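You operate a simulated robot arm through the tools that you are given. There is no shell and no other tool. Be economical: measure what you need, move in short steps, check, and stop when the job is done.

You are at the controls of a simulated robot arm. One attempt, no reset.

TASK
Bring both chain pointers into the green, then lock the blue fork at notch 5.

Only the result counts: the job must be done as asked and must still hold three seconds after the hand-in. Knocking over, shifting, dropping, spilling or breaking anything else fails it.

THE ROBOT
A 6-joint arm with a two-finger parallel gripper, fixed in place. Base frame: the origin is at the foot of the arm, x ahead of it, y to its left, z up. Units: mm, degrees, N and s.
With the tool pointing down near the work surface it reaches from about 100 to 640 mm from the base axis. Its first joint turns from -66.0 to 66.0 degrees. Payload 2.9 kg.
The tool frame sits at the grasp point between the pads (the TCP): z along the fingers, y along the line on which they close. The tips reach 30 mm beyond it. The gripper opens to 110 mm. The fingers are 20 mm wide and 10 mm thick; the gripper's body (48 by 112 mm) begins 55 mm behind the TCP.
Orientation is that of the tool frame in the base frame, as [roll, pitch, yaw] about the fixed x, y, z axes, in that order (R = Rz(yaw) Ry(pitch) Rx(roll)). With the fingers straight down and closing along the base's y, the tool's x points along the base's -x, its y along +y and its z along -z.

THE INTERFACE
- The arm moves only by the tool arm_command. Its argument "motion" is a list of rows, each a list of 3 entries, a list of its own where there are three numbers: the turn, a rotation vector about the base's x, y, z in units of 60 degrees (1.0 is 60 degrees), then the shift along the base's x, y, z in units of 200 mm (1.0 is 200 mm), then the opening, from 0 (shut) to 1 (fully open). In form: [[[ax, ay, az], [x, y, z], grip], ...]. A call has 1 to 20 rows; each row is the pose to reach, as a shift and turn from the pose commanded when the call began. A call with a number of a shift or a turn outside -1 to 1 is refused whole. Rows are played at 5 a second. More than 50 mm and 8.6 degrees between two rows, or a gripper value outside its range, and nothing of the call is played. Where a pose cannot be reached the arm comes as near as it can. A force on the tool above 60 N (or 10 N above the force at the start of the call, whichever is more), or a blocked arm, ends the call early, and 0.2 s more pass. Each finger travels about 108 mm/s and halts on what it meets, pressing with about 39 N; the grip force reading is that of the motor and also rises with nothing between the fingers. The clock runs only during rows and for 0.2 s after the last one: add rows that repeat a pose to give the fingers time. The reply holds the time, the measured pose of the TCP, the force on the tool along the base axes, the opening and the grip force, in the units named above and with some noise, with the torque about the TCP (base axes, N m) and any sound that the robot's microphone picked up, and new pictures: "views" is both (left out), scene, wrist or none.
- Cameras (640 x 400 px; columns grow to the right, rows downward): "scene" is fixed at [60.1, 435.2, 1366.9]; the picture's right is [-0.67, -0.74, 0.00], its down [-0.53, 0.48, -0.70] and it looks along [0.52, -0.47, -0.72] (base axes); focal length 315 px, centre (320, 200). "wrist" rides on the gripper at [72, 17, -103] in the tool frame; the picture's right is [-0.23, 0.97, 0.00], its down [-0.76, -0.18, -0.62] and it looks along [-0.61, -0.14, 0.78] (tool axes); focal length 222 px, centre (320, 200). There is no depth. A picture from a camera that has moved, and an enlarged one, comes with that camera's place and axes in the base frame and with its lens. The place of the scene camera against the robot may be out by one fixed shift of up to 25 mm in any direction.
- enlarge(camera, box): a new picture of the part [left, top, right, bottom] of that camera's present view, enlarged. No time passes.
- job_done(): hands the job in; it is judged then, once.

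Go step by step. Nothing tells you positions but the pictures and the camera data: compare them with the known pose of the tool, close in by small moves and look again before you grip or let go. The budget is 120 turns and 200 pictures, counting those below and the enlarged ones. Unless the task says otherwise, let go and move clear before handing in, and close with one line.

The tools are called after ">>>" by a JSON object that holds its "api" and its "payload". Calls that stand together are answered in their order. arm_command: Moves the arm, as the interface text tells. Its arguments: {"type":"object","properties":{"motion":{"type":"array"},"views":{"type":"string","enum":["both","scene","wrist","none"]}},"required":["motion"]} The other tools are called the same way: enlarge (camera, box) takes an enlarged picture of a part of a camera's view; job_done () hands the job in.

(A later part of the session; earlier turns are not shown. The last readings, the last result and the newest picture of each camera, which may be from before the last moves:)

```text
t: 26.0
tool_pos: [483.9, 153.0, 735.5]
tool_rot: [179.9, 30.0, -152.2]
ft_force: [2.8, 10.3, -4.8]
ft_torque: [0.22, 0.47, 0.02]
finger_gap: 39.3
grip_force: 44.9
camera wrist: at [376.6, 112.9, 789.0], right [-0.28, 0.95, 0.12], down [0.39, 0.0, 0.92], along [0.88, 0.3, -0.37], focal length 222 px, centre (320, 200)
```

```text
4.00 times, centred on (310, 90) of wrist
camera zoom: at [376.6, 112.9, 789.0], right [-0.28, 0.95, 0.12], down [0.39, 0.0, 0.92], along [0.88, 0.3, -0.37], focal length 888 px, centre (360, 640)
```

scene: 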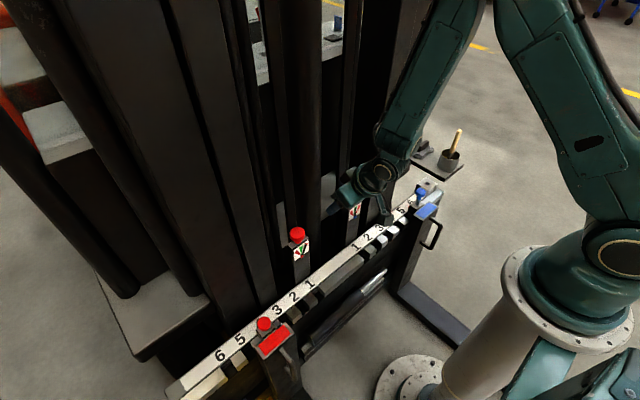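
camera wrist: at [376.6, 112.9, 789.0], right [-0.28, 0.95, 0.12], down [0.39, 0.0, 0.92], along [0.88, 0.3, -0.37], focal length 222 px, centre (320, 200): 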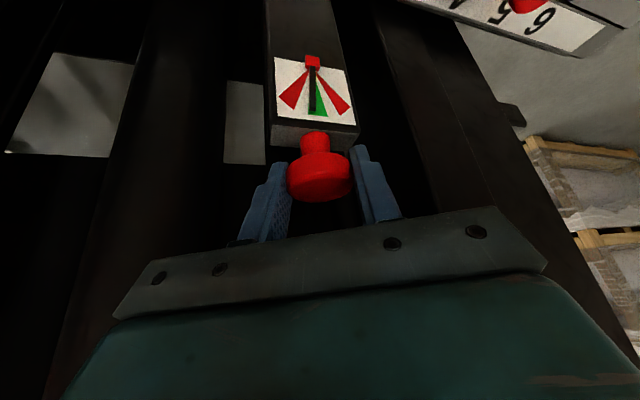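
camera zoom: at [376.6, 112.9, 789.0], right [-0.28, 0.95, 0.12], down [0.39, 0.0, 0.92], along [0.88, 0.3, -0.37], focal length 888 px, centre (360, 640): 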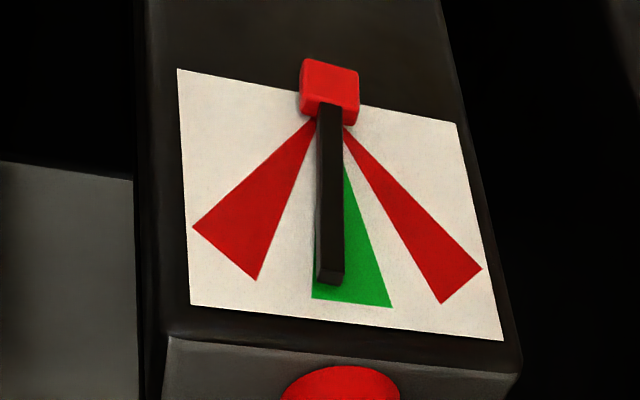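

The pointer is well into green. About 14° more will centre it, then I'll release.

>>> {"api": "arm_command", "payload": {"motion": [[[0, 0, 0.12], [0.001, -0.003, 0], 0.3], [[0, 0, 0.24], [0.003, -0.005, 0], 0.3], [[0, 0, 0.24], [0.003, -0.005, 0], 0.3], [[0, 0, 0.24], [0.003, -0.005, 0], 0.6], [[0, 0, 0.24], [0.003, -0.005, 0], 0.6]], "views": "wrist"}}

>>> {"api": "enlarge", "payload": {"camera": "wrist", "box": [240, 40, 380, 140]}}

```text
t: 27.2
tool_pos: [485.1, 150.3, 736.7]
tool_rot: [179.9, 30.0, -138.0]
ft_force: [0.2, -0.3, -0.4]
ft_torque: [-0.01, -0.03, 0.01]
finger_gap: 66.1
grip_force: 0.1
camera wrist: at [390.3, 85.3, 789.1], right [-0.51, 0.85, 0.11], down [0.38, 0.1, 0.92], along [0.77, 0.51, -0.37], focal length 222 px, centre (320, 200)
```

wrist: 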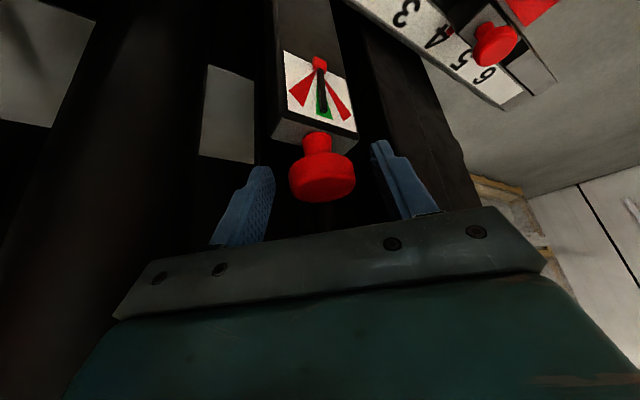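

```text
4.00 times, centred on (310, 90) of wrist
camera zoom: at [390.3, 85.3, 789.1], right [-0.51, 0.85, 0.11], down [0.38, 0.1, 0.92], along [0.77, 0.51, -0.37], focal length 888 px, centre (360, 640)
```

zoom: 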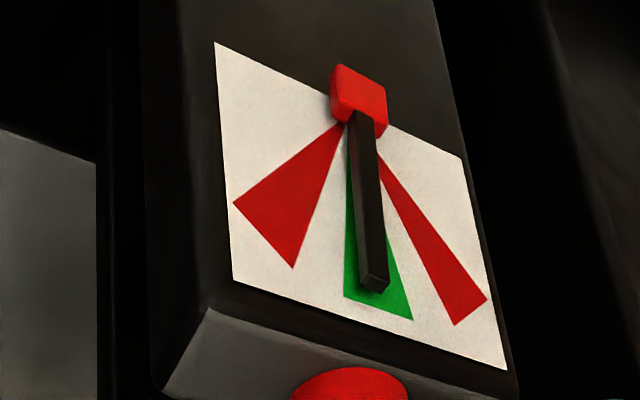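

Red is centered in green. I'll retreat and square up to view both dials.

>>> {"api": "arm_command", "payload": {"motion": [[[0, 0, 0], [-0.07, -0.065, 0.17], 0.6], [[0, 0, -0.13], [-0.16, -0.15, 0.35], 0.6], [[0, 0, -0.26], [-0.25, -0.25, 0.45], 0.6], [[0, 0, -0.39], [-0.33, -0.35, 0.5], 0.6], [[0, 0, -0.52], [-0.4, -0.45, 0.5], 0.6], [[0, 0, -0.65], [-0.43, -0.5, 0.5], 0.6], [[0, 0, -0.7], [-0.43, -0.5, 0.5], 0.6], [[0, 0, -0.7], [-0.43, -0.5, 0.5], 0.6]]}}

>>> {"api": "enlarge", "payload": {"camera": "wrist", "box": [180, 20, 500, 180]}}

>>> {"api": "enlarge", "payload": {"camera": "scene", "box": [270, 180, 390, 280]}}

```text
t: 29.0
tool_pos: [399.6, 50.6, 837.8]
tool_rot: [179.8, 30.0, -180.0]
ft_force: [0.3, 0.0, -0.4]
ft_torque: [-0.04, 0.05, -0.02]
finger_gap: 65.8
grip_force: 0.0
camera wrist: at [286.1, 66.6, 888.9], right [0.2, 0.97, 0.12], down [0.35, -0.18, 0.92], along [0.92, -0.14, -0.37], focal length 222 px, centre (320, 200)
```

scene: 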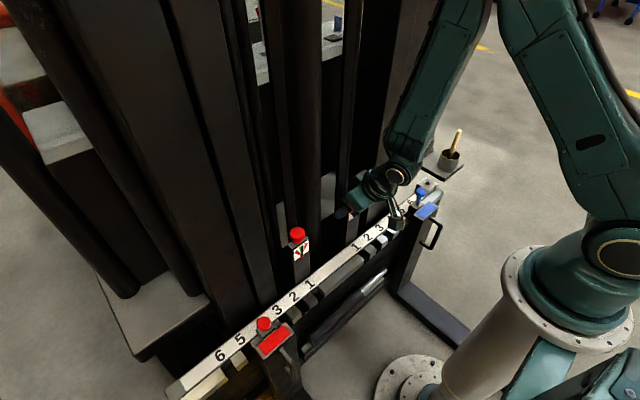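
wrist: 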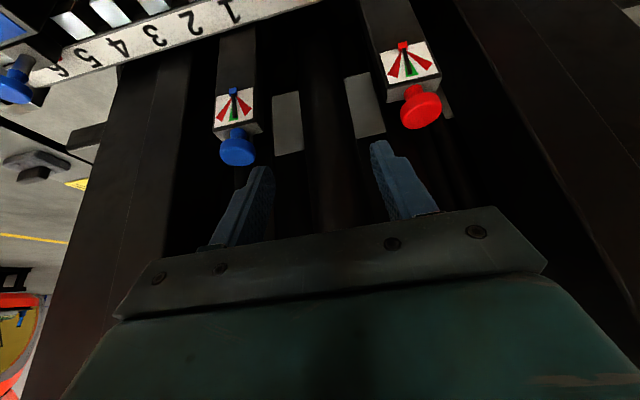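

```text
2.00 times, centred on (340, 100) of wrist
camera zoom: at [286.1, 66.6, 888.9], right [0.2, 0.97, 0.12], down [0.35, -0.18, 0.92], along [0.92, -0.14, -0.37], focal length 444 px, centre (280, 400)
```

zoom: 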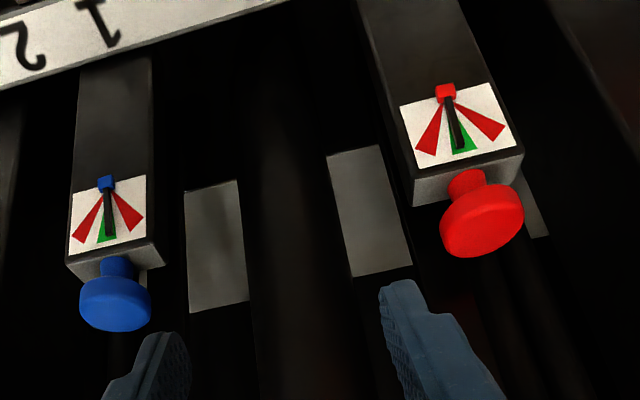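

```text
4.00 times, centred on (330, 230) of scene
camera zoom: at [60.1, 435.2, 1366.9], right [-0.67, -0.74, 0.0], down [-0.53, 0.48, -0.7], along [0.52, -0.47, -0.72], focal length 1258 px, centre (280, 80)
```

zoom: 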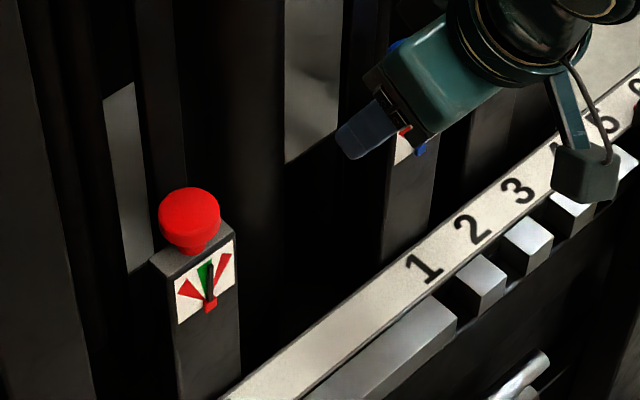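

Both pointers sit in the green. Next I'll go to the blue fork for a close look.

>>> {"api": "arm_command", "payload": {"motion": [[[0, 0.1, 0], [-0.02, -0.22, 0.02], 0.8], [[0, 0.2, 0], [-0.04, -0.44, 0.04], 0.8], [[0, 0.3, 0], [-0.06, -0.66, 0.04], 0.8], [[0, 0.4, 0], [-0.1, -0.84, 0.04], 0.8], [[0, 0.5, 0], [-0.15, -1.0, 0.04], 0.8]], "views": "none"}}

>>> {"api": "arm_command", "payload": {"motion": [[[0, 0, 0], [-0.01, -0.18, -0.1], 0.8], [[0, 0, 0], [-0.02, -0.36, -0.2], 0.8], [[0, 0, 0], [-0.03, -0.54, -0.3], 0.8], [[0, 0, 0], [-0.05, -0.7, -0.42], 0.8], [[0, 0, 0], [-0.05, -0.8, -0.52], 0.8], [[0, 0, 0], [-0.05, -0.8, -0.52], 0.8]]}}

>>> {"api": "enlarge", "payload": {"camera": "wrist", "box": [200, 40, 440, 200]}}

>>> {"api": "enlarge", "payload": {"camera": "scene", "box": [370, 150, 470, 250]}}

```text
t: 30.2
tool_pos: [368.1, -149.3, 844.9]
tool_rot: [179.8, 0.0, -179.9]
ft_force: [0.4, -0.5, -1.2]
ft_torque: [0.04, -0.04, -0.03]
finger_gap: 88.2
grip_force: 0.1
```

```text
t: 31.6
tool_pos: [358.0, -309.6, 739.9]
tool_rot: [179.8, -0.1, -179.9]
ft_force: [-0.5, -0.7, -0.9]
ft_torque: [-0.01, -0.02, -0.02]
finger_gap: 88.2
grip_force: 0.1
camera wrist: at [287.3, -294.0, 842.8], right [0.23, 0.97, 0.0], down [0.76, -0.18, 0.62], along [0.61, -0.14, -0.78], focal length 222 px, centre (320, 200)
```

scene: 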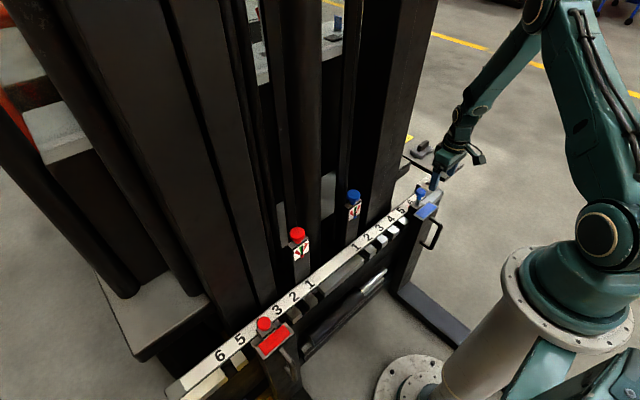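
wrist: 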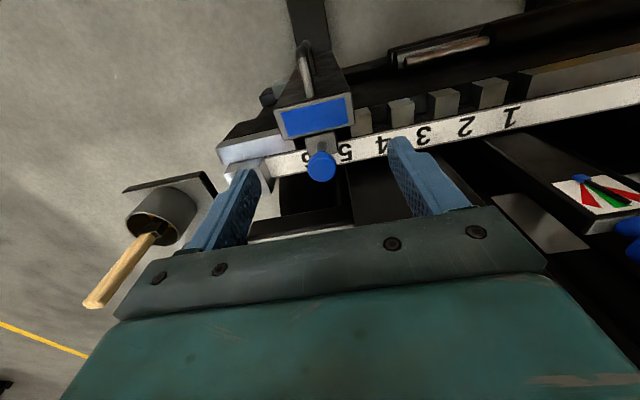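

```text
2.50 times, centred on (320, 120) of wrist
camera zoom: at [287.3, -294.0, 842.8], right [0.23, 0.97, 0.0], down [0.76, -0.18, 0.62], along [0.61, -0.14, -0.78], focal length 555 px, centre (320, 400)
```

zoom: 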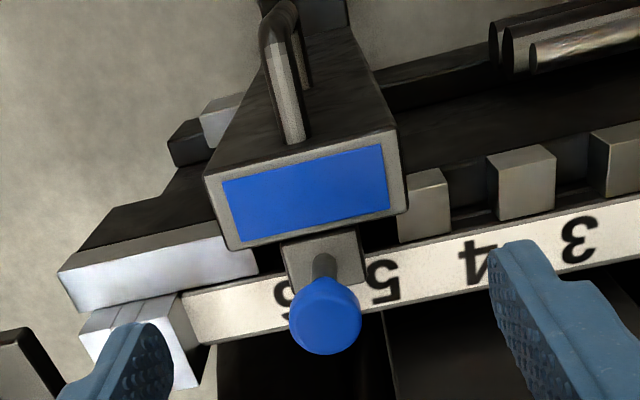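

```text
4.00 times, centred on (420, 200) of scene
camera zoom: at [60.1, 435.2, 1366.9], right [-0.67, -0.74, 0.0], down [-0.53, 0.48, -0.7], along [0.52, -0.47, -0.72], focal length 1258 px, centre (-80, 200)
```

zoom: 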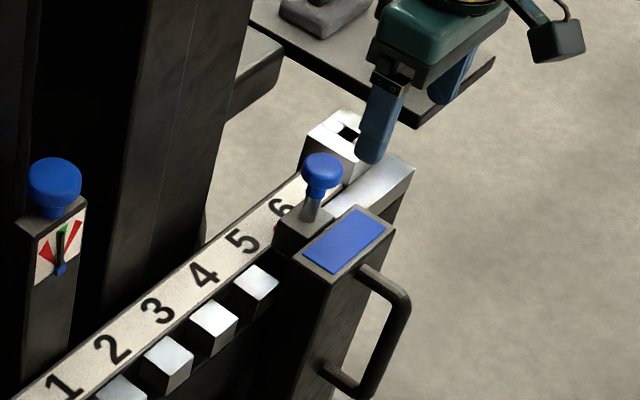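

The blue fork sits between notches 5 and 6 with its pin raised (numbers about 53 mm apart, 5 near y≈-293, fork centre near y≈-320). Its D-handle lies at y≈-320 with the top bar around z 537, x 306–355. I'll hover over the handle.

>>> {"api": "arm_command", "payload": {"motion": [[[0, 0, 0], [-0.19, -0.05, -0.1], 0.8], [[0, 0, 0], [-0.19, -0.05, -0.3], 0.6], [[0, 0, 0], [-0.19, -0.05, -0.5], 0.6], [[0, 0, 0], [-0.19, -0.05, -0.7], 0.6], [[0, 0, 0], [-0.19, -0.05, -0.7], 0.6]]}}

>>> {"api": "enlarge", "payload": {"camera": "scene", "box": [370, 150, 470, 250]}}

>>> {"api": "enlarge", "payload": {"camera": "wrist", "box": [200, 80, 440, 240]}}

```text
t: 32.8
tool_pos: [322.3, -318.9, 600.7]
tool_rot: [179.8, 0.0, -179.9]
ft_force: [0.1, -0.2, 0.5]
ft_torque: [-0.03, 0.03, 0.01]
finger_gap: 65.7
grip_force: 0.1
camera wrist: at [250.5, -303.3, 702.8], right [0.23, 0.97, 0.0], down [0.76, -0.18, 0.62], along [0.61, -0.14, -0.78], focal length 222 px, centre (320, 200)
```

scene: 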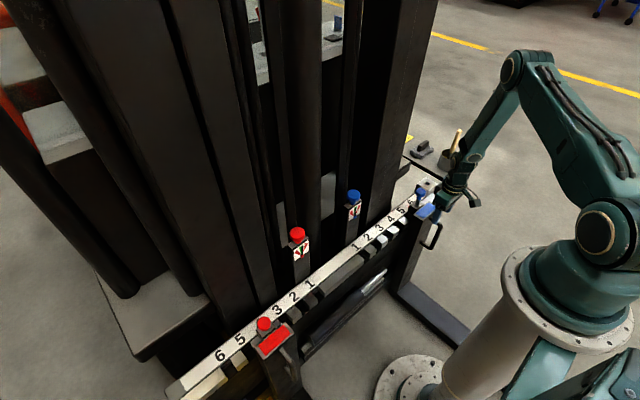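
wrist: 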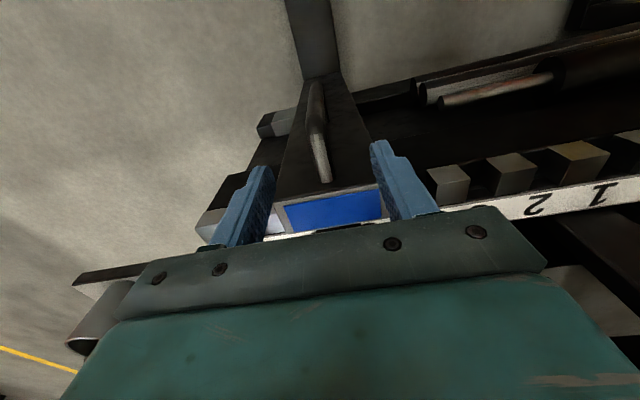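

```text
4.00 times, centred on (420, 200) of scene
camera zoom: at [60.1, 435.2, 1366.9], right [-0.67, -0.74, 0.0], down [-0.53, 0.48, -0.7], along [0.52, -0.47, -0.72], focal length 1258 px, centre (-80, 200)
```

zoom: 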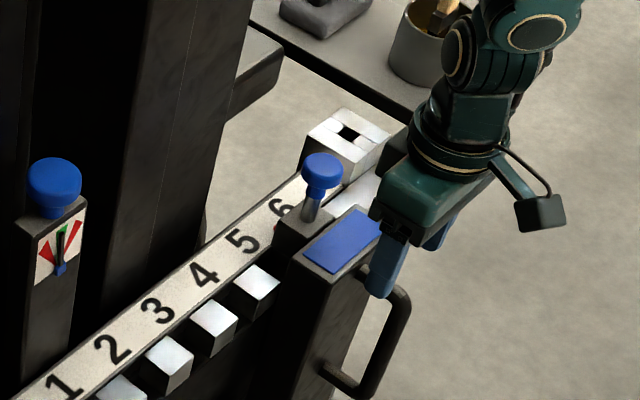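

```text
2.50 times, centred on (320, 160) of wrist
camera zoom: at [250.5, -303.3, 702.8], right [0.23, 0.97, 0.0], down [0.76, -0.18, 0.62], along [0.61, -0.14, -0.78], focal length 555 px, centre (320, 300)
```

zoom: 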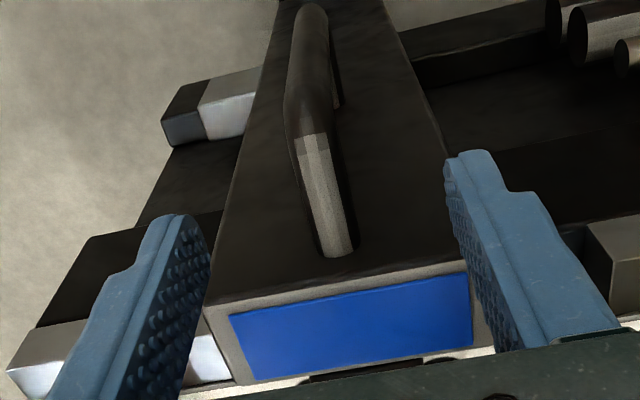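

Handle bar confirmed at y≈-320.5, z≈536 at x=322. Notch 5's centre is about 29 mm to +y of the pin, with the pin sitting over the tooth. I'll descend and grip the handle.

>>> {"api": "arm_command", "payload": {"motion": [[[0, 0, 0], [0, -0.008, -0.15], 0.6], [[0, 0, 0], [0, -0.008, -0.295], 0.6], [[0, 0, 0], [0, -0.008, -0.295], 0.3], [[0, 0, 0], [0, -0.008, -0.295], 0.08], [[0, 0, 0], [0, -0.008, -0.295], 0.08], [[0, 0, 0], [0, -0.008, -0.295], 0.08]]}}

>>> {"api": "enlarge", "payload": {"camera": "wrist", "box": [200, 80, 440, 240]}}

>>> {"api": "enlarge", "payload": {"camera": "scene", "box": [370, 150, 470, 250]}}

```text
t: 34.2
tool_pos: [320.9, -319.3, 541.3]
tool_rot: [179.8, 0.1, -179.8]
ft_force: [2.0, 2.0, -5.7]
ft_torque: [0.04, -0.3, -0.06]
finger_gap: 16.0
grip_force: 44.5
camera wrist: at [250.3, -304.1, 643.5], right [0.23, 0.97, 0.0], down [0.76, -0.18, 0.62], along [0.61, -0.14, -0.78], focal length 222 px, centre (320, 200)
```

scene: 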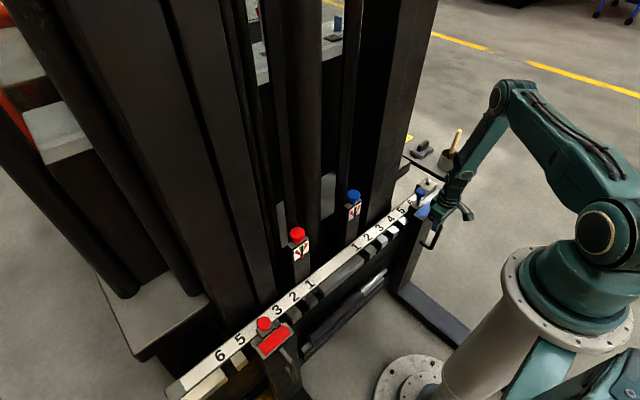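
wrist: 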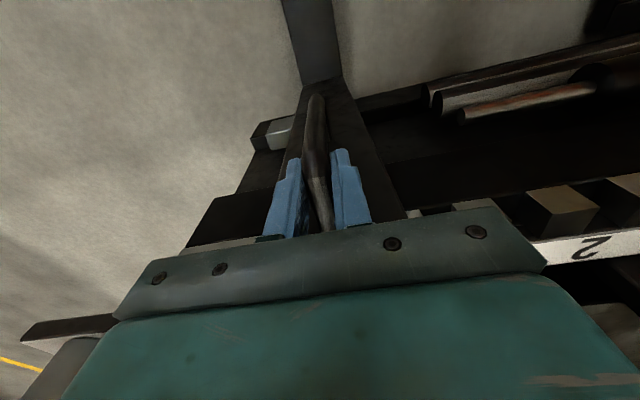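

```text
2.50 times, centred on (320, 160) of wrist
camera zoom: at [250.3, -304.1, 643.5], right [0.23, 0.97, 0.0], down [0.76, -0.18, 0.62], along [0.61, -0.14, -0.78], focal length 555 px, centre (320, 300)
```

zoom: 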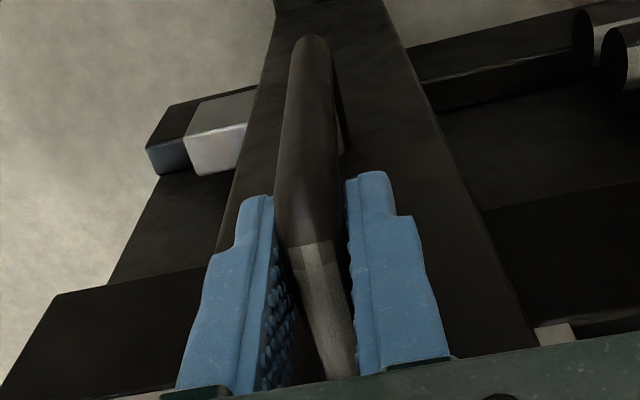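

```text
4.00 times, centred on (420, 200) of scene
camera zoom: at [60.2, 435.2, 1367.0], right [-0.67, -0.74, 0.0], down [-0.53, 0.48, -0.7], along [0.52, -0.47, -0.72], focal length 1258 px, centre (-80, 200)
```

zoom: 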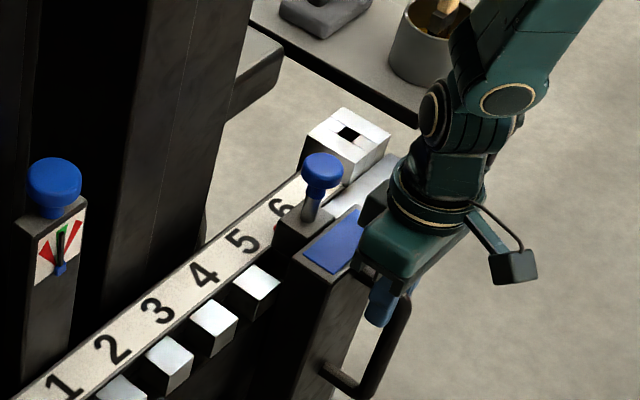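

The handle is held with a 16 mm gap. I'll slide +y in small steps, watching force and sound.

>>> {"api": "arm_command", "payload": {"motion": [[[0, 0, 0], [0, 0.015, 0], 0.08], [[0, 0, 0], [0, 0.03, 0], 0.08], [[0, 0, 0], [0, 0.045, 0], 0.08], [[0, 0, 0], [0, 0.06, 0], 0.08]], "views": "none"}}

>>> {"api": "enlarge", "payload": {"camera": "scene", "box": [370, 150, 470, 250]}}

```text
t: 35.2
tool_pos: [320.4, -307.9, 541.1]
tool_rot: [179.8, -0.1, -179.8]
ft_force: [4.3, -8.5, -23.4]
ft_torque: [-0.02, -1.0, -0.05]
finger_gap: 15.8
grip_force: 44.8
```

```text
4.00 times, centred on (420, 200) of scene
camera zoom: at [60.4, 434.9, 1367.1], right [-0.67, -0.74, 0.0], down [-0.53, 0.48, -0.7], along [0.52, -0.47, -0.72], focal length 1258 px, centre (-80, 200)
```

zoom: 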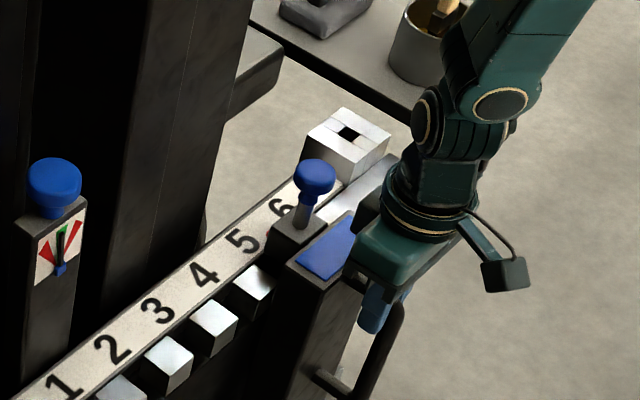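

The fork slides with about 9 N. I'll continue.

>>> {"api": "arm_command", "payload": {"motion": [[[0, 0, 0], [0, 0.015, 0], 0.08], [[0, 0, 0], [0, 0.03, 0], 0.08], [[0, 0, 0], [0, 0.045, 0], 0.08], [[0, 0, 0], [0, 0.055, 0], 0.08]], "views": "none"}}

>>> {"api": "enlarge", "payload": {"camera": "scene", "box": [370, 150, 470, 250]}}

```text
t: 36.2
tool_pos: [320.9, -297.5, 540.8]
tool_rot: [179.8, 0.0, -179.9]
ft_force: [7.8, -9.2, -37.1]
ft_torque: [-0.11, -0.65, -0.03]
finger_gap: 16.1
grip_force: 45.5
```

```text
4.00 times, centred on (420, 200) of scene
camera zoom: at [60.6, 434.8, 1367.1], right [-0.67, -0.74, 0.0], down [-0.53, 0.48, -0.7], along [0.52, -0.47, -0.72], focal length 1258 px, centre (-80, 200)
```

zoom: 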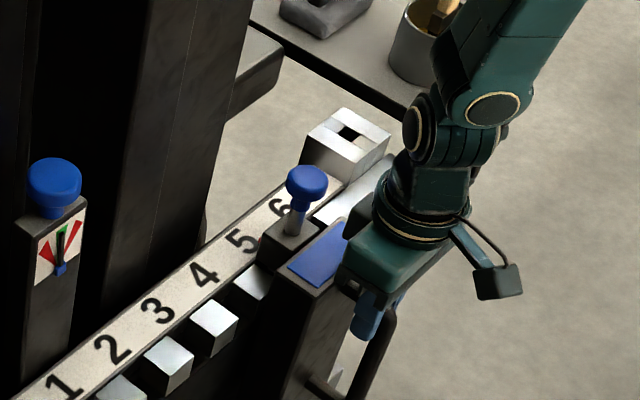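

The vertical force is building up to -37 N. I'll relax by reopening and regripping before the last millimetres.

>>> {"api": "arm_command", "payload": {"motion": [[[0, 0, 0], [0, 0, 0], 0.25], [[0, 0, 0], [0, 0, 0], 0.25], [[0, 0, 0], [0, 0, 0], 0.08], [[0, 0, 0], [0, 0, 0], 0.08], [[0, 0, 0], [0, 0, 0], 0.08]], "views": "none"}}

>>> {"api": "arm_command", "payload": {"motion": [[[0, 0, 0], [0, 0.01, 0], 0.08], [[0, 0, 0], [0, 0.02, 0], 0.08], [[0, 0, 0], [0, 0.025, 0], 0.08]], "views": "none"}}

>>> {"api": "enlarge", "payload": {"camera": "scene", "box": [370, 150, 470, 250]}}

```text
t: 37.4
tool_pos: [320.8, -298.2, 542.8]
tool_rot: [179.7, 0.0, -179.8]
ft_force: [-0.6, 6.1, 15.8]
ft_torque: [-0.01, 0.85, -0.04]
finger_gap: 15.9
grip_force: 45.5
```

```text
t: 38.2
tool_pos: [322.3, -293.4, 542.6]
tool_rot: [180.0, 0.2, 180.0]
ft_force: [-5.4, -9.2, 10.9]
ft_torque: [-0.19, -0.35, -0.1]
finger_gap: 15.9
grip_force: 44.9
```

```text
4.00 times, centred on (420, 200) of scene
camera zoom: at [59.9, 435.2, 1367.0], right [-0.67, -0.74, 0.0], down [-0.53, 0.48, -0.7], along [0.52, -0.47, -0.72], focal length 1258 px, centre (-80, 200)
```

zoom: 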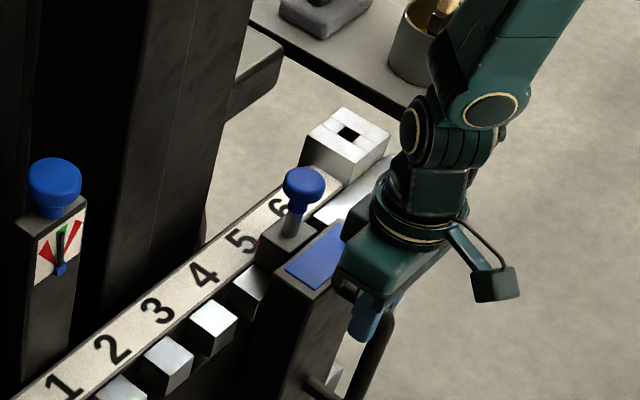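

No drop yet. I'll continue in 2 mm steps, listening.

>>> {"api": "arm_command", "payload": {"motion": [[[0, 0, 0], [0, 0.01, 0], 0.08], [[0, 0, 0], [0, 0.01, 0], 0.08]], "views": "none"}}

>>> {"api": "enlarge", "payload": {"camera": "scene", "box": [390, 170, 440, 220]}}

>>> {"api": "arm_command", "payload": {"motion": [[[0, 0, 0], [0, 0.01, 0], 0.08], [[0, 0, 0], [0, 0.01, 0], 0.08]], "views": "none"}}

>>> {"api": "enlarge", "payload": {"camera": "scene", "box": [390, 170, 440, 220]}}

```text
t: 38.8
tool_pos: [321.6, -291.7, 542.5]
tool_rot: [-180.0, 0.1, -179.9]
ft_force: [-6.9, -7.8, 16.1]
ft_torque: [-0.05, -1.01, -0.03]
finger_gap: 16.0
grip_force: 45.0
```

```text
8.00 times, centred on (415, 195) of scene
camera zoom: at [59.8, 435.2, 1367.0], right [-0.67, -0.74, 0.0], down [-0.53, 0.48, -0.7], along [0.52, -0.47, -0.72], focal length 2517 px, centre (-440, 240)
```

zoom: 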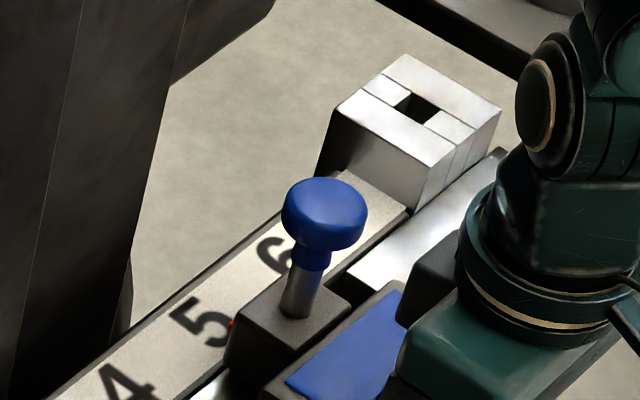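

```text
t: 39.4
tool_pos: [322.1, -289.6, 542.8]
tool_rot: [180.0, 0.0, -179.9]
ft_force: [-7.7, -7.1, 24.0]
ft_torque: [-0.03, -0.63, -0.02]
finger_gap: 15.7
grip_force: 45.2
```

```text
8.00 times, centred on (415, 195) of scene
camera zoom: at [59.7, 435.3, 1366.9], right [-0.67, -0.74, 0.0], down [-0.53, 0.48, -0.7], along [0.52, -0.47, -0.72], focal length 2517 px, centre (-440, 240)
```

zoom: 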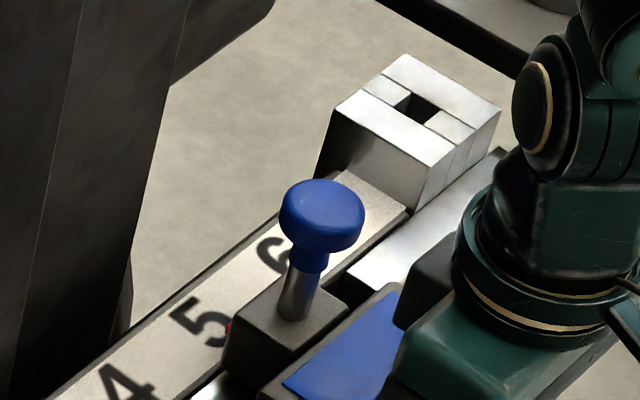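

>>> {"api": "arm_command", "payload": {"motion": [[[0, 0, 0], [0, 0.01, 0], 0.08], [[0, 0, 0], [0, 0.01, 0], 0.08]], "views": "none"}}

>>> {"api": "enlarge", "payload": {"camera": "scene", "box": [400, 193, 430, 223]}}

```text
t: 40.0
tool_pos: [321.8, -286.9, 542.7]
tool_rot: [179.9, 0.1, -179.9]
ft_force: [-6.8, -8.7, 29.9]
ft_torque: [-0.04, 0.21, -0.02]
finger_gap: 16.0
grip_force: 44.8
```

```text
13.33 times, centred on (415, 208) of scene
camera zoom: at [59.7, 435.4, 1366.9], right [-0.67, -0.74, 0.0], down [-0.53, 0.48, -0.7], along [0.52, -0.47, -0.72], focal length 4195 px, centre (-947, 93)
```

zoom: 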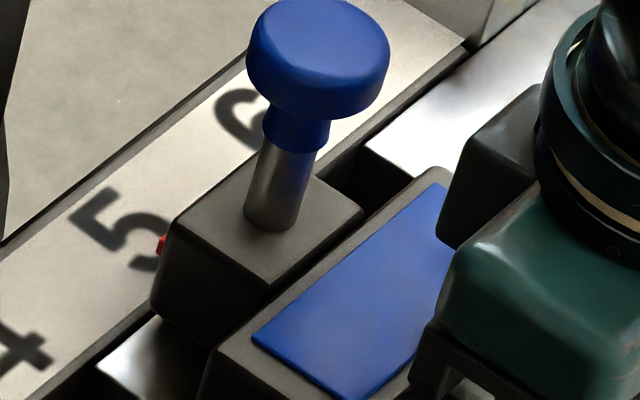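

I need a precise alignment reference, so I'll look closely at the already locked red fork and compare geometry.

>>> {"api": "enlarge", "payload": {"camera": "scene", "box": [235, 300, 305, 360]}}

>>> {"api": "arm_command", "payload": {"motion": [[[0, 0, 0], [0, 0, 0], 0.08]], "views": "wrist"}}

```text
6.67 times, centred on (270, 330) of scene
camera zoom: at [59.7, 435.4, 1366.9], right [-0.67, -0.74, 0.0], down [-0.53, 0.48, -0.7], along [0.52, -0.47, -0.72], focal length 2097 px, centre (653, -667)
```

zoom: 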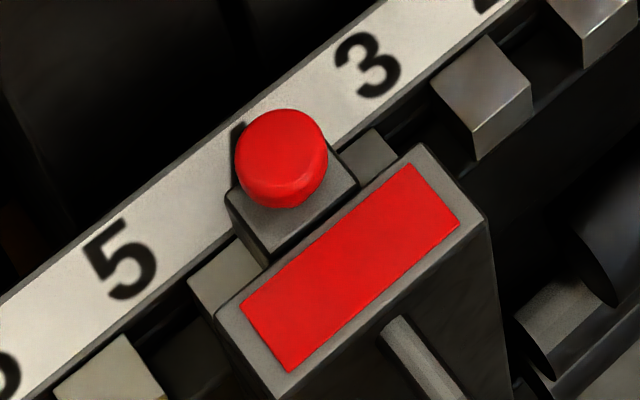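

```text
t: 40.4
tool_pos: [320.8, -288.1, 542.9]
tool_rot: [179.9, -0.1, -179.9]
ft_force: [-6.6, -6.9, 31.8]
ft_torque: [-0.14, 0.57, -0.1]
finger_gap: 15.8
grip_force: 44.3
camera wrist: at [250.1, -271.5, 644.6], right [0.23, 0.97, 0.0], down [0.76, -0.18, 0.62], along [0.61, -0.14, -0.78], focal length 222 px, centre (320, 200)
```

wrist: 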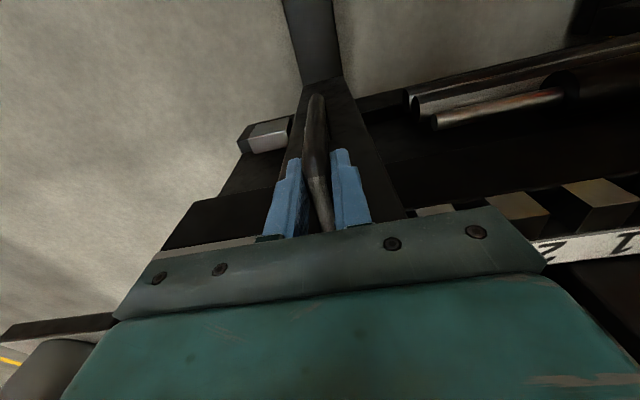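

Estimates suggest the fork is within a few mm of notch 5, but the pin did not drop by itself. I'll release and look at the pin up close.

>>> {"api": "arm_command", "payload": {"motion": [[[0, 0, 0], [0, 0, 0], 0.5], [[0, 0, 0], [0, 0, 0.01], 0.5], [[0, 0, 0], [0, 0, 0.2], 0.5], [[0, 0, 0], [0, 0, 0.42], 0.5], [[0, 0, 0], [0, 0, 0.64], 0.5], [[0, 0, 0], [0, 0, 0.84], 0.5], [[0, 0, 0], [0, 0, 0.84], 0.5]]}}

>>> {"api": "enlarge", "payload": {"camera": "wrist", "box": [220, 80, 420, 205]}}

>>> {"api": "enlarge", "payload": {"camera": "scene", "box": [390, 170, 440, 220]}}

```text
t: 42.0
tool_pos: [320.6, -286.5, 709.3]
tool_rot: [179.8, 0.0, -179.9]
ft_force: [0.5, -0.2, -1.0]
ft_torque: [0.02, 0.01, 0.02]
finger_gap: 55.1
grip_force: 0.1
camera wrist: at [249.3, -270.9, 812.1], right [0.23, 0.97, 0.0], down [0.76, -0.18, 0.62], along [0.61, -0.14, -0.78], focal length 222 px, centre (320, 200)
```

scene: 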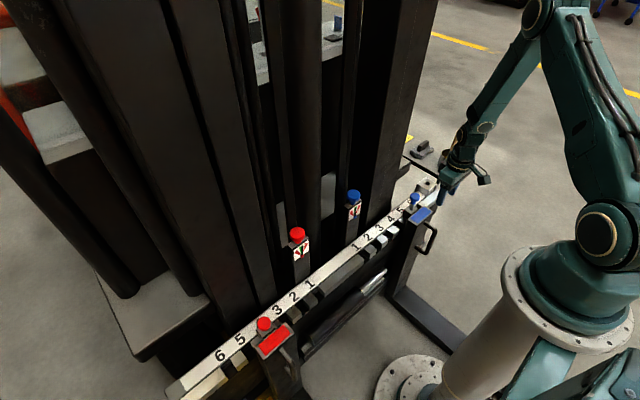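
wrist: 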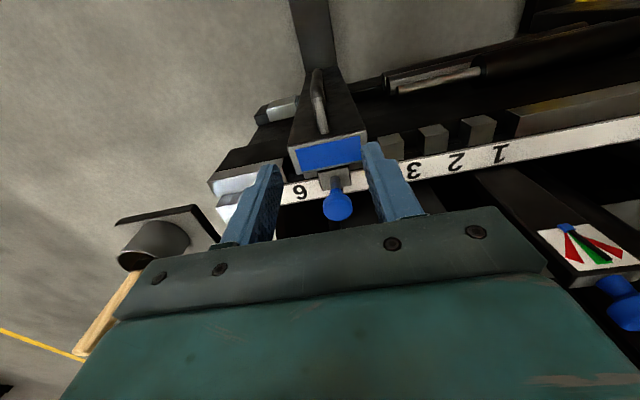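

```text
3.20 times, centred on (320, 142) of wrist
camera zoom: at [249.3, -270.9, 812.1], right [0.23, 0.97, 0.0], down [0.76, -0.18, 0.62], along [0.61, -0.14, -0.78], focal length 711 px, centre (320, 384)
```

zoom: 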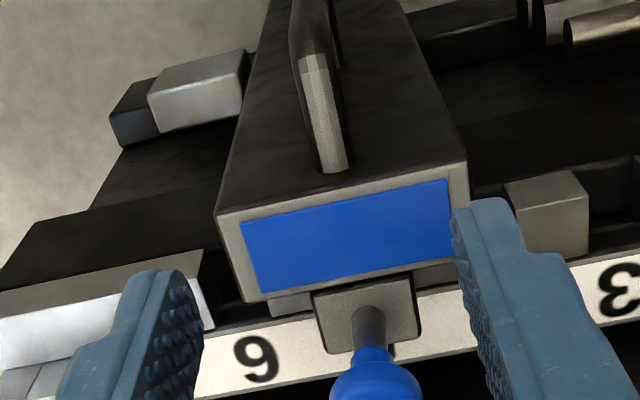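

```text
8.00 times, centred on (415, 195) of scene
camera zoom: at [60.1, 435.2, 1366.9], right [-0.67, -0.74, 0.0], down [-0.53, 0.48, -0.7], along [0.52, -0.47, -0.72], focal length 2517 px, centre (-440, 240)
```

zoom: 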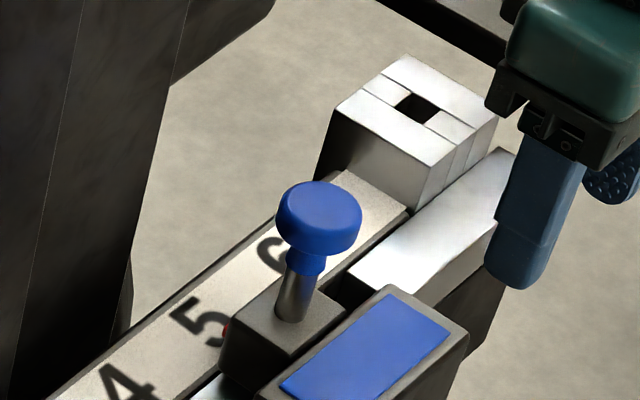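

The block now covers digit 5, at most about 2–3 mm past centre. The knob is at about (414, -288, 616), still up. I'll hover over it to grip it and press down.

>>> {"api": "arm_command", "payload": {"motion": [[[0, 0, 0], [0.16, -0.003, 0], 0.55], [[0, 0, 0], [0.32, -0.006, 0], 0.55], [[0, 0, 0], [0.46, -0.008, 0], 0.55], [[0, 0, 0], [0.46, -0.008, -0.1], 0.55], [[0, 0, 0], [0.46, -0.008, -0.1], 0.55]]}}

>>> {"api": "enlarge", "payload": {"camera": "wrist", "box": [220, 80, 420, 205]}}

```text
t: 43.2
tool_pos: [412.8, -288.9, 690.7]
tool_rot: [179.8, -0.1, -179.9]
ft_force: [-0.3, -0.5, 0.7]
ft_torque: [-0.03, 0.0, 0.0]
finger_gap: 60.5
grip_force: 0.0
camera wrist: at [342.6, -272.8, 792.6], right [0.23, 0.97, 0.0], down [0.76, -0.18, 0.62], along [0.61, -0.14, -0.78], focal length 222 px, centre (320, 200)
```

scene: 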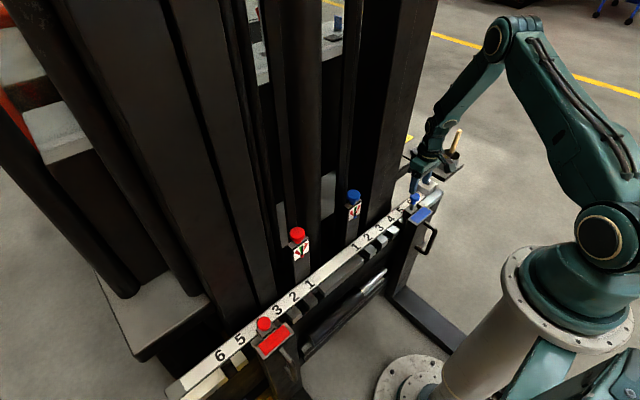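
wrist: 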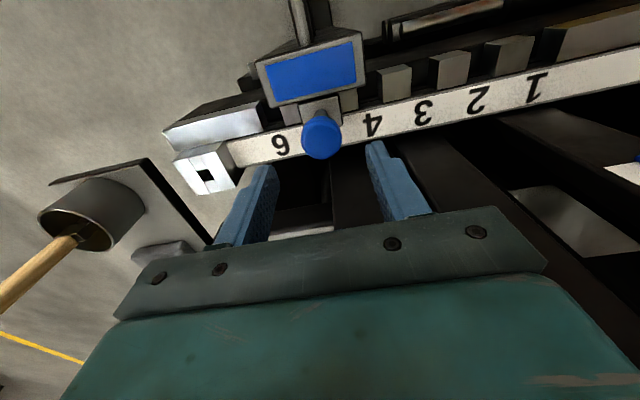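

```text
3.20 times, centred on (320, 142) of wrist
camera zoom: at [342.6, -272.8, 792.6], right [0.23, 0.97, 0.0], down [0.76, -0.18, 0.62], along [0.61, -0.14, -0.78], focal length 711 px, centre (320, 384)
```

zoom: 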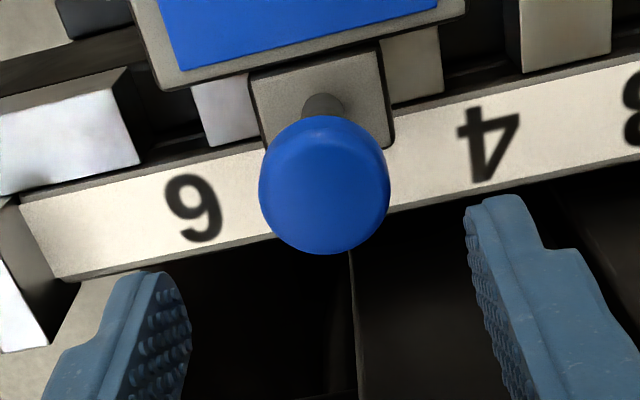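

The block looks centered between the neighbouring teeth within about 1 mm. I'll descend and grip the pin knob.

>>> {"api": "arm_command", "payload": {"motion": [[[0, 0, 0], [0.01, 0.003, -0.13], 0.55], [[0, 0, 0], [0.012, 0.003, -0.265], 0.55], [[0, 0, 0], [0.012, 0.003, -0.265], 0.4], [[0, 0, 0], [0.012, 0.003, -0.265], 0.2], [[0, 0, 0], [0.012, 0.003, -0.265], 0.2]]}}

>>> {"api": "enlarge", "payload": {"camera": "scene", "box": [390, 170, 440, 220]}}

```text
t: 44.4
tool_pos: [415.5, -287.9, 636.9]
tool_rot: [179.7, 0.0, -179.7]
ft_force: [2.4, 6.8, 1.8]
ft_torque: [0.2, -0.02, 0.02]
finger_gap: 32.5
grip_force: 45.2
camera wrist: at [344.9, -272.0, 739.7], right [0.22, 0.97, 0.0], down [0.76, -0.18, 0.62], along [0.61, -0.14, -0.78], focal length 222 px, centre (320, 200)
```

scene: 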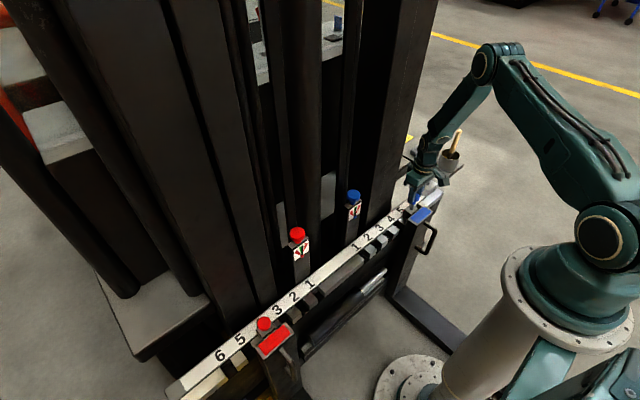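
wrist: 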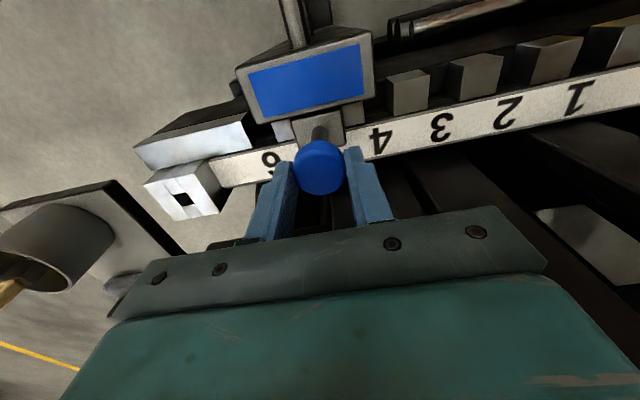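

```text
8.00 times, centred on (415, 195) of scene
camera zoom: at [60.1, 435.3, 1366.9], right [-0.67, -0.74, 0.0], down [-0.53, 0.48, -0.7], along [0.52, -0.47, -0.72], focal length 2517 px, centre (-440, 240)
```

zoom: 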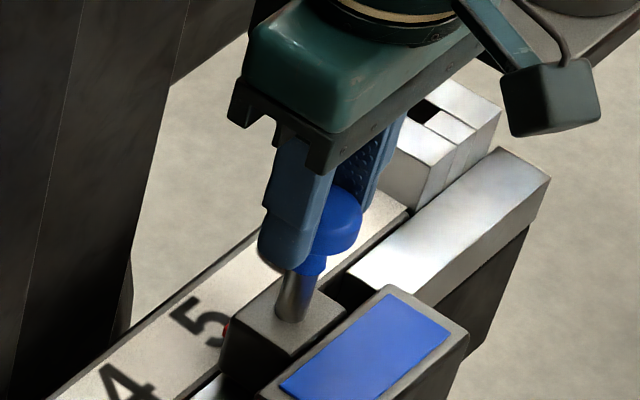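

Knob gripped (32.5 mm). I'll push down gently.

>>> {"api": "arm_command", "payload": {"motion": [[[0, 0, 0], [0, 0, -0.01], 0.2], [[0, 0, 0], [0, 0, -0.02], 0.2], [[0, 0, 0], [0, 0, -0.02], 0.2]], "views": "none"}}

>>> {"api": "enlarge", "payload": {"camera": "scene", "box": [390, 170, 440, 220]}}

```text
t: 45.2
tool_pos: [416.2, -288.8, 633.3]
tool_rot: [179.8, 0.1, -179.8]
ft_force: [5.7, 7.8, -1.4]
ft_torque: [0.21, 0.01, 0.01]
finger_gap: 32.5
grip_force: 44.6
```

```text
8.00 times, centred on (415, 195) of scene
camera zoom: at [60.2, 435.3, 1366.9], right [-0.67, -0.74, 0.0], down [-0.53, 0.48, -0.7], along [0.52, -0.47, -0.72], focal length 2517 px, centre (-440, 240)
```

zoom: 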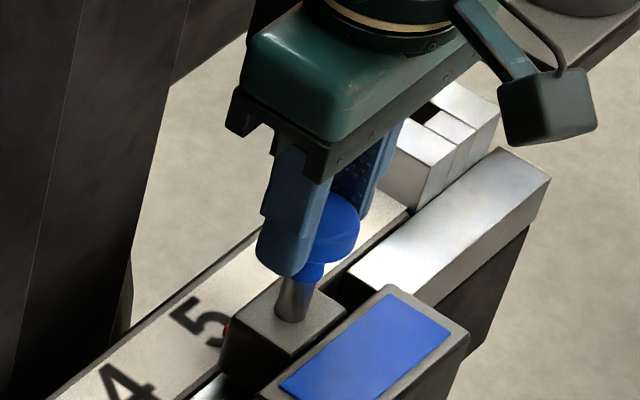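

The pin goes down freely. Continuing.

>>> {"api": "arm_command", "payload": {"motion": [[[0, 0, 0], [0, 0, -0.015], 0.2], [[0, 0, 0], [0, 0, -0.03], 0.2], [[0, 0, 0], [0, 0, -0.045], 0.2], [[0, 0, 0], [0, 0, -0.06], 0.2], [[0, 0, 0], [0, 0, -0.06], 0.2]], "views": "none"}}

>>> {"api": "enlarge", "payload": {"camera": "scene", "box": [390, 170, 440, 220]}}

```text
t: 46.4
tool_pos: [416.2, -288.4, 620.4]
tool_rot: [179.8, 0.1, -179.8]
ft_force: [9.2, 7.5, -0.3]
ft_torque: [0.19, -0.26, 0.01]
finger_gap: 32.6
grip_force: 44.9
```

```text
8.00 times, centred on (415, 195) of scene
camera zoom: at [60.2, 435.3, 1366.9], right [-0.67, -0.74, 0.0], down [-0.53, 0.48, -0.7], along [0.52, -0.47, -0.72], focal length 2517 px, centre (-440, 240)
```

zoom: 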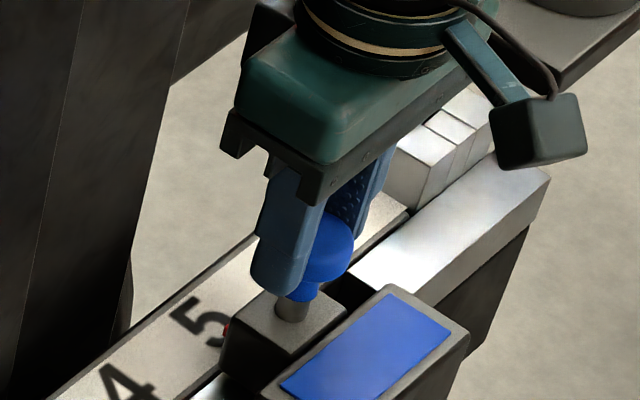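

>>> {"api": "arm_command", "payload": {"motion": [[[0, 0, 0], [0, 0, -0.01], 0.2], [[0, 0, 0], [0, 0, -0.02], 0.2], [[0, 0, 0], [0, 0, -0.03], 0.2], [[0, 0, 0], [0, 0, -0.04], 0.2], [[0, 0, 0], [0, 0, -0.05], 0.2], [[0, 0, 0], [0, 0, -0.05], 0.2]], "views": "none"}}

>>> {"api": "enlarge", "payload": {"camera": "scene", "box": [390, 170, 440, 220]}}

```text
t: 47.8
tool_pos: [416.6, -287.9, 610.0]
tool_rot: [179.9, 0.1, -180.0]
ft_force: [9.6, 4.1, -1.6]
ft_torque: [0.08, -0.28, -0.03]
finger_gap: 32.8
grip_force: 45.0
```

```text
8.00 times, centred on (415, 195) of scene
camera zoom: at [60.3, 435.3, 1366.9], right [-0.67, -0.74, 0.0], down [-0.53, 0.48, -0.7], along [0.52, -0.47, -0.72], focal length 2517 px, centre (-440, 240)
```

zoom: 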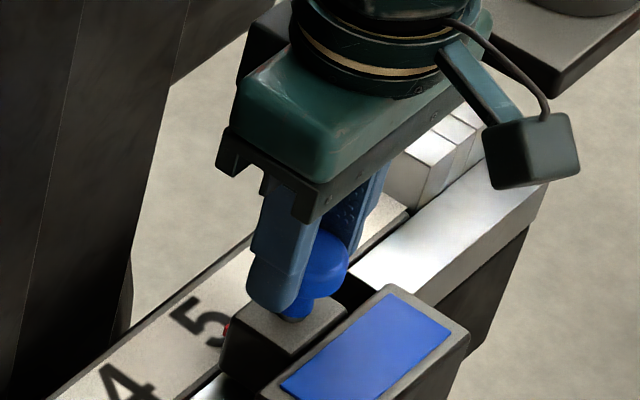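

>>> {"api": "arm_command", "payload": {"motion": [[[0, 0, 0], [0, 0, -0.007], 0.2], [[0, 0, 0], [0, 0, -0.014], 0.2], [[0, 0, 0], [0, 0, -0.021], 0.2], [[0, 0, 0], [0, 0, -0.028], 0.2], [[0, 0, 0], [0, 0, -0.035], 0.2], [[0, 0, 0], [0, 0, -0.035], 0.2]], "views": "none"}}

>>> {"api": "enlarge", "payload": {"camera": "scene", "box": [390, 170, 440, 220]}}

```text
t: 49.2
tool_pos: [415.9, -290.6, 605.1]
tool_rot: [179.9, 0.1, 180.0]
ft_force: [-3.1, 8.2, 39.2]
ft_torque: [0.25, 0.25, -0.02]
finger_gap: 32.6
grip_force: 44.8
```

```text
8.00 times, centred on (415, 195) of scene
camera zoom: at [59.6, 435.7, 1366.8], right [-0.67, -0.74, 0.0], down [-0.53, 0.48, -0.7], along [0.52, -0.47, -0.72], focal length 2517 px, centre (-440, 240)
```

zoom: 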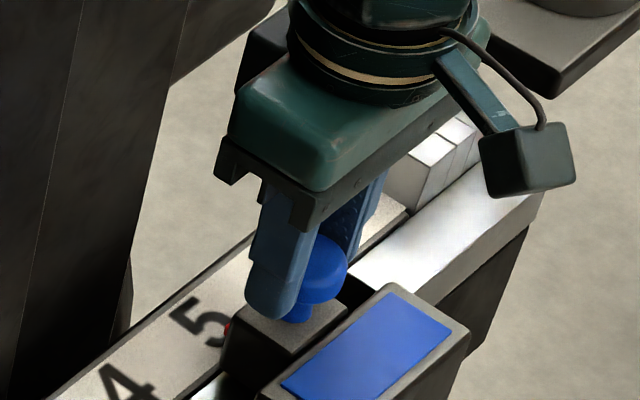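

The fork self-centred by about -2.7 mm and the pin met a stop. I'll release, rise and inspect.

>>> {"api": "arm_command", "payload": {"motion": [[[0, 0, 0], [0, 0, 0], 0.5], [[0, 0, 0], [0, 0, 0], 0.5], [[0, 0, 0], [0, 0, 0.2], 0.5], [[0, 0, 0], [0, 0, 0.4], 0.5], [[0, 0, 0], [-0.1, 0, 0.55], 0.5], [[0, 0, 0], [-0.3, 0, 0.55], 0.5], [[0, 0, 0], [-0.3, 0, 0.55], 0.5]]}}

>>> {"api": "enlarge", "payload": {"camera": "scene", "box": [390, 170, 440, 220]}}

>>> {"api": "enlarge", "payload": {"camera": "wrist", "box": [220, 80, 420, 205]}}

```text
t: 50.8
tool_pos: [354.8, -287.3, 714.5]
tool_rot: [179.9, 0.1, -179.9]
ft_force: [0.0, -0.3, 0.6]
ft_torque: [0.02, 0.05, 0.0]
finger_gap: 54.8
grip_force: 0.1
camera wrist: at [284.1, -271.7, 816.0], right [0.23, 0.97, 0.0], down [0.76, -0.18, 0.62], along [0.61, -0.14, -0.78], focal length 222 px, centre (320, 200)
```

scene: 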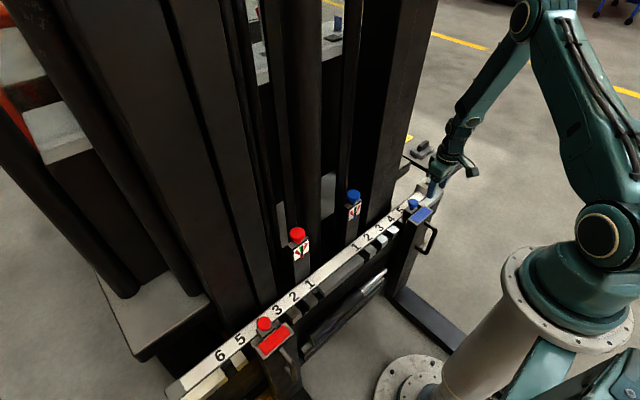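
wrist: 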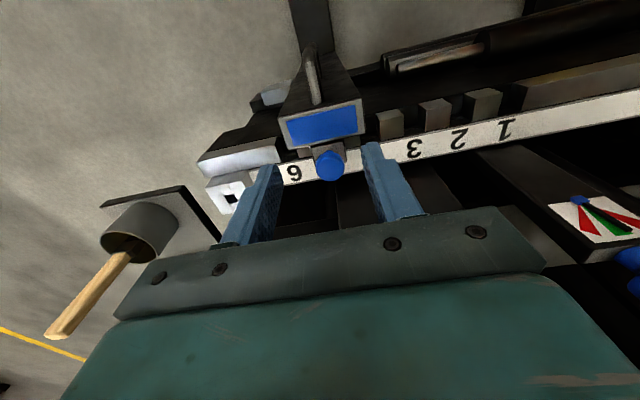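

```text
8.00 times, centred on (415, 195) of scene
camera zoom: at [60.1, 435.2, 1366.9], right [-0.67, -0.74, 0.0], down [-0.53, 0.48, -0.7], along [0.52, -0.47, -0.72], focal length 2517 px, centre (-440, 240)
```

zoom: 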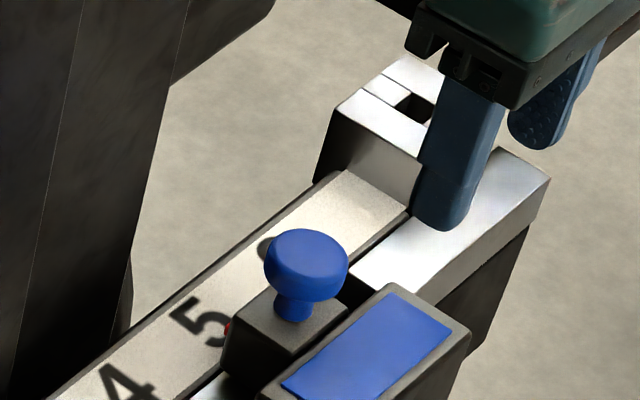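

```text
3.20 times, centred on (320, 142) of wrist
camera zoom: at [284.1, -271.7, 816.0], right [0.23, 0.97, 0.0], down [0.76, -0.18, 0.62], along [0.61, -0.14, -0.78], focal length 711 px, centre (320, 384)
```

zoom: 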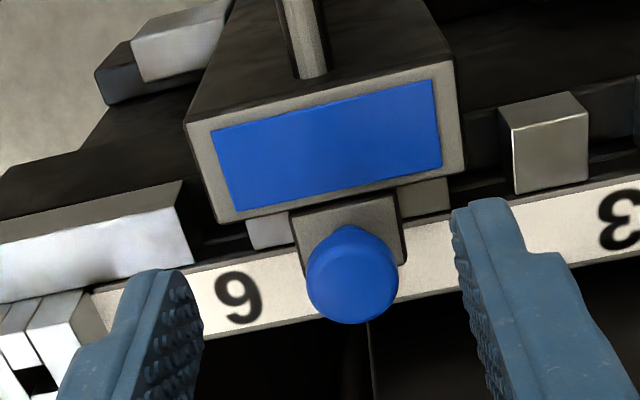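

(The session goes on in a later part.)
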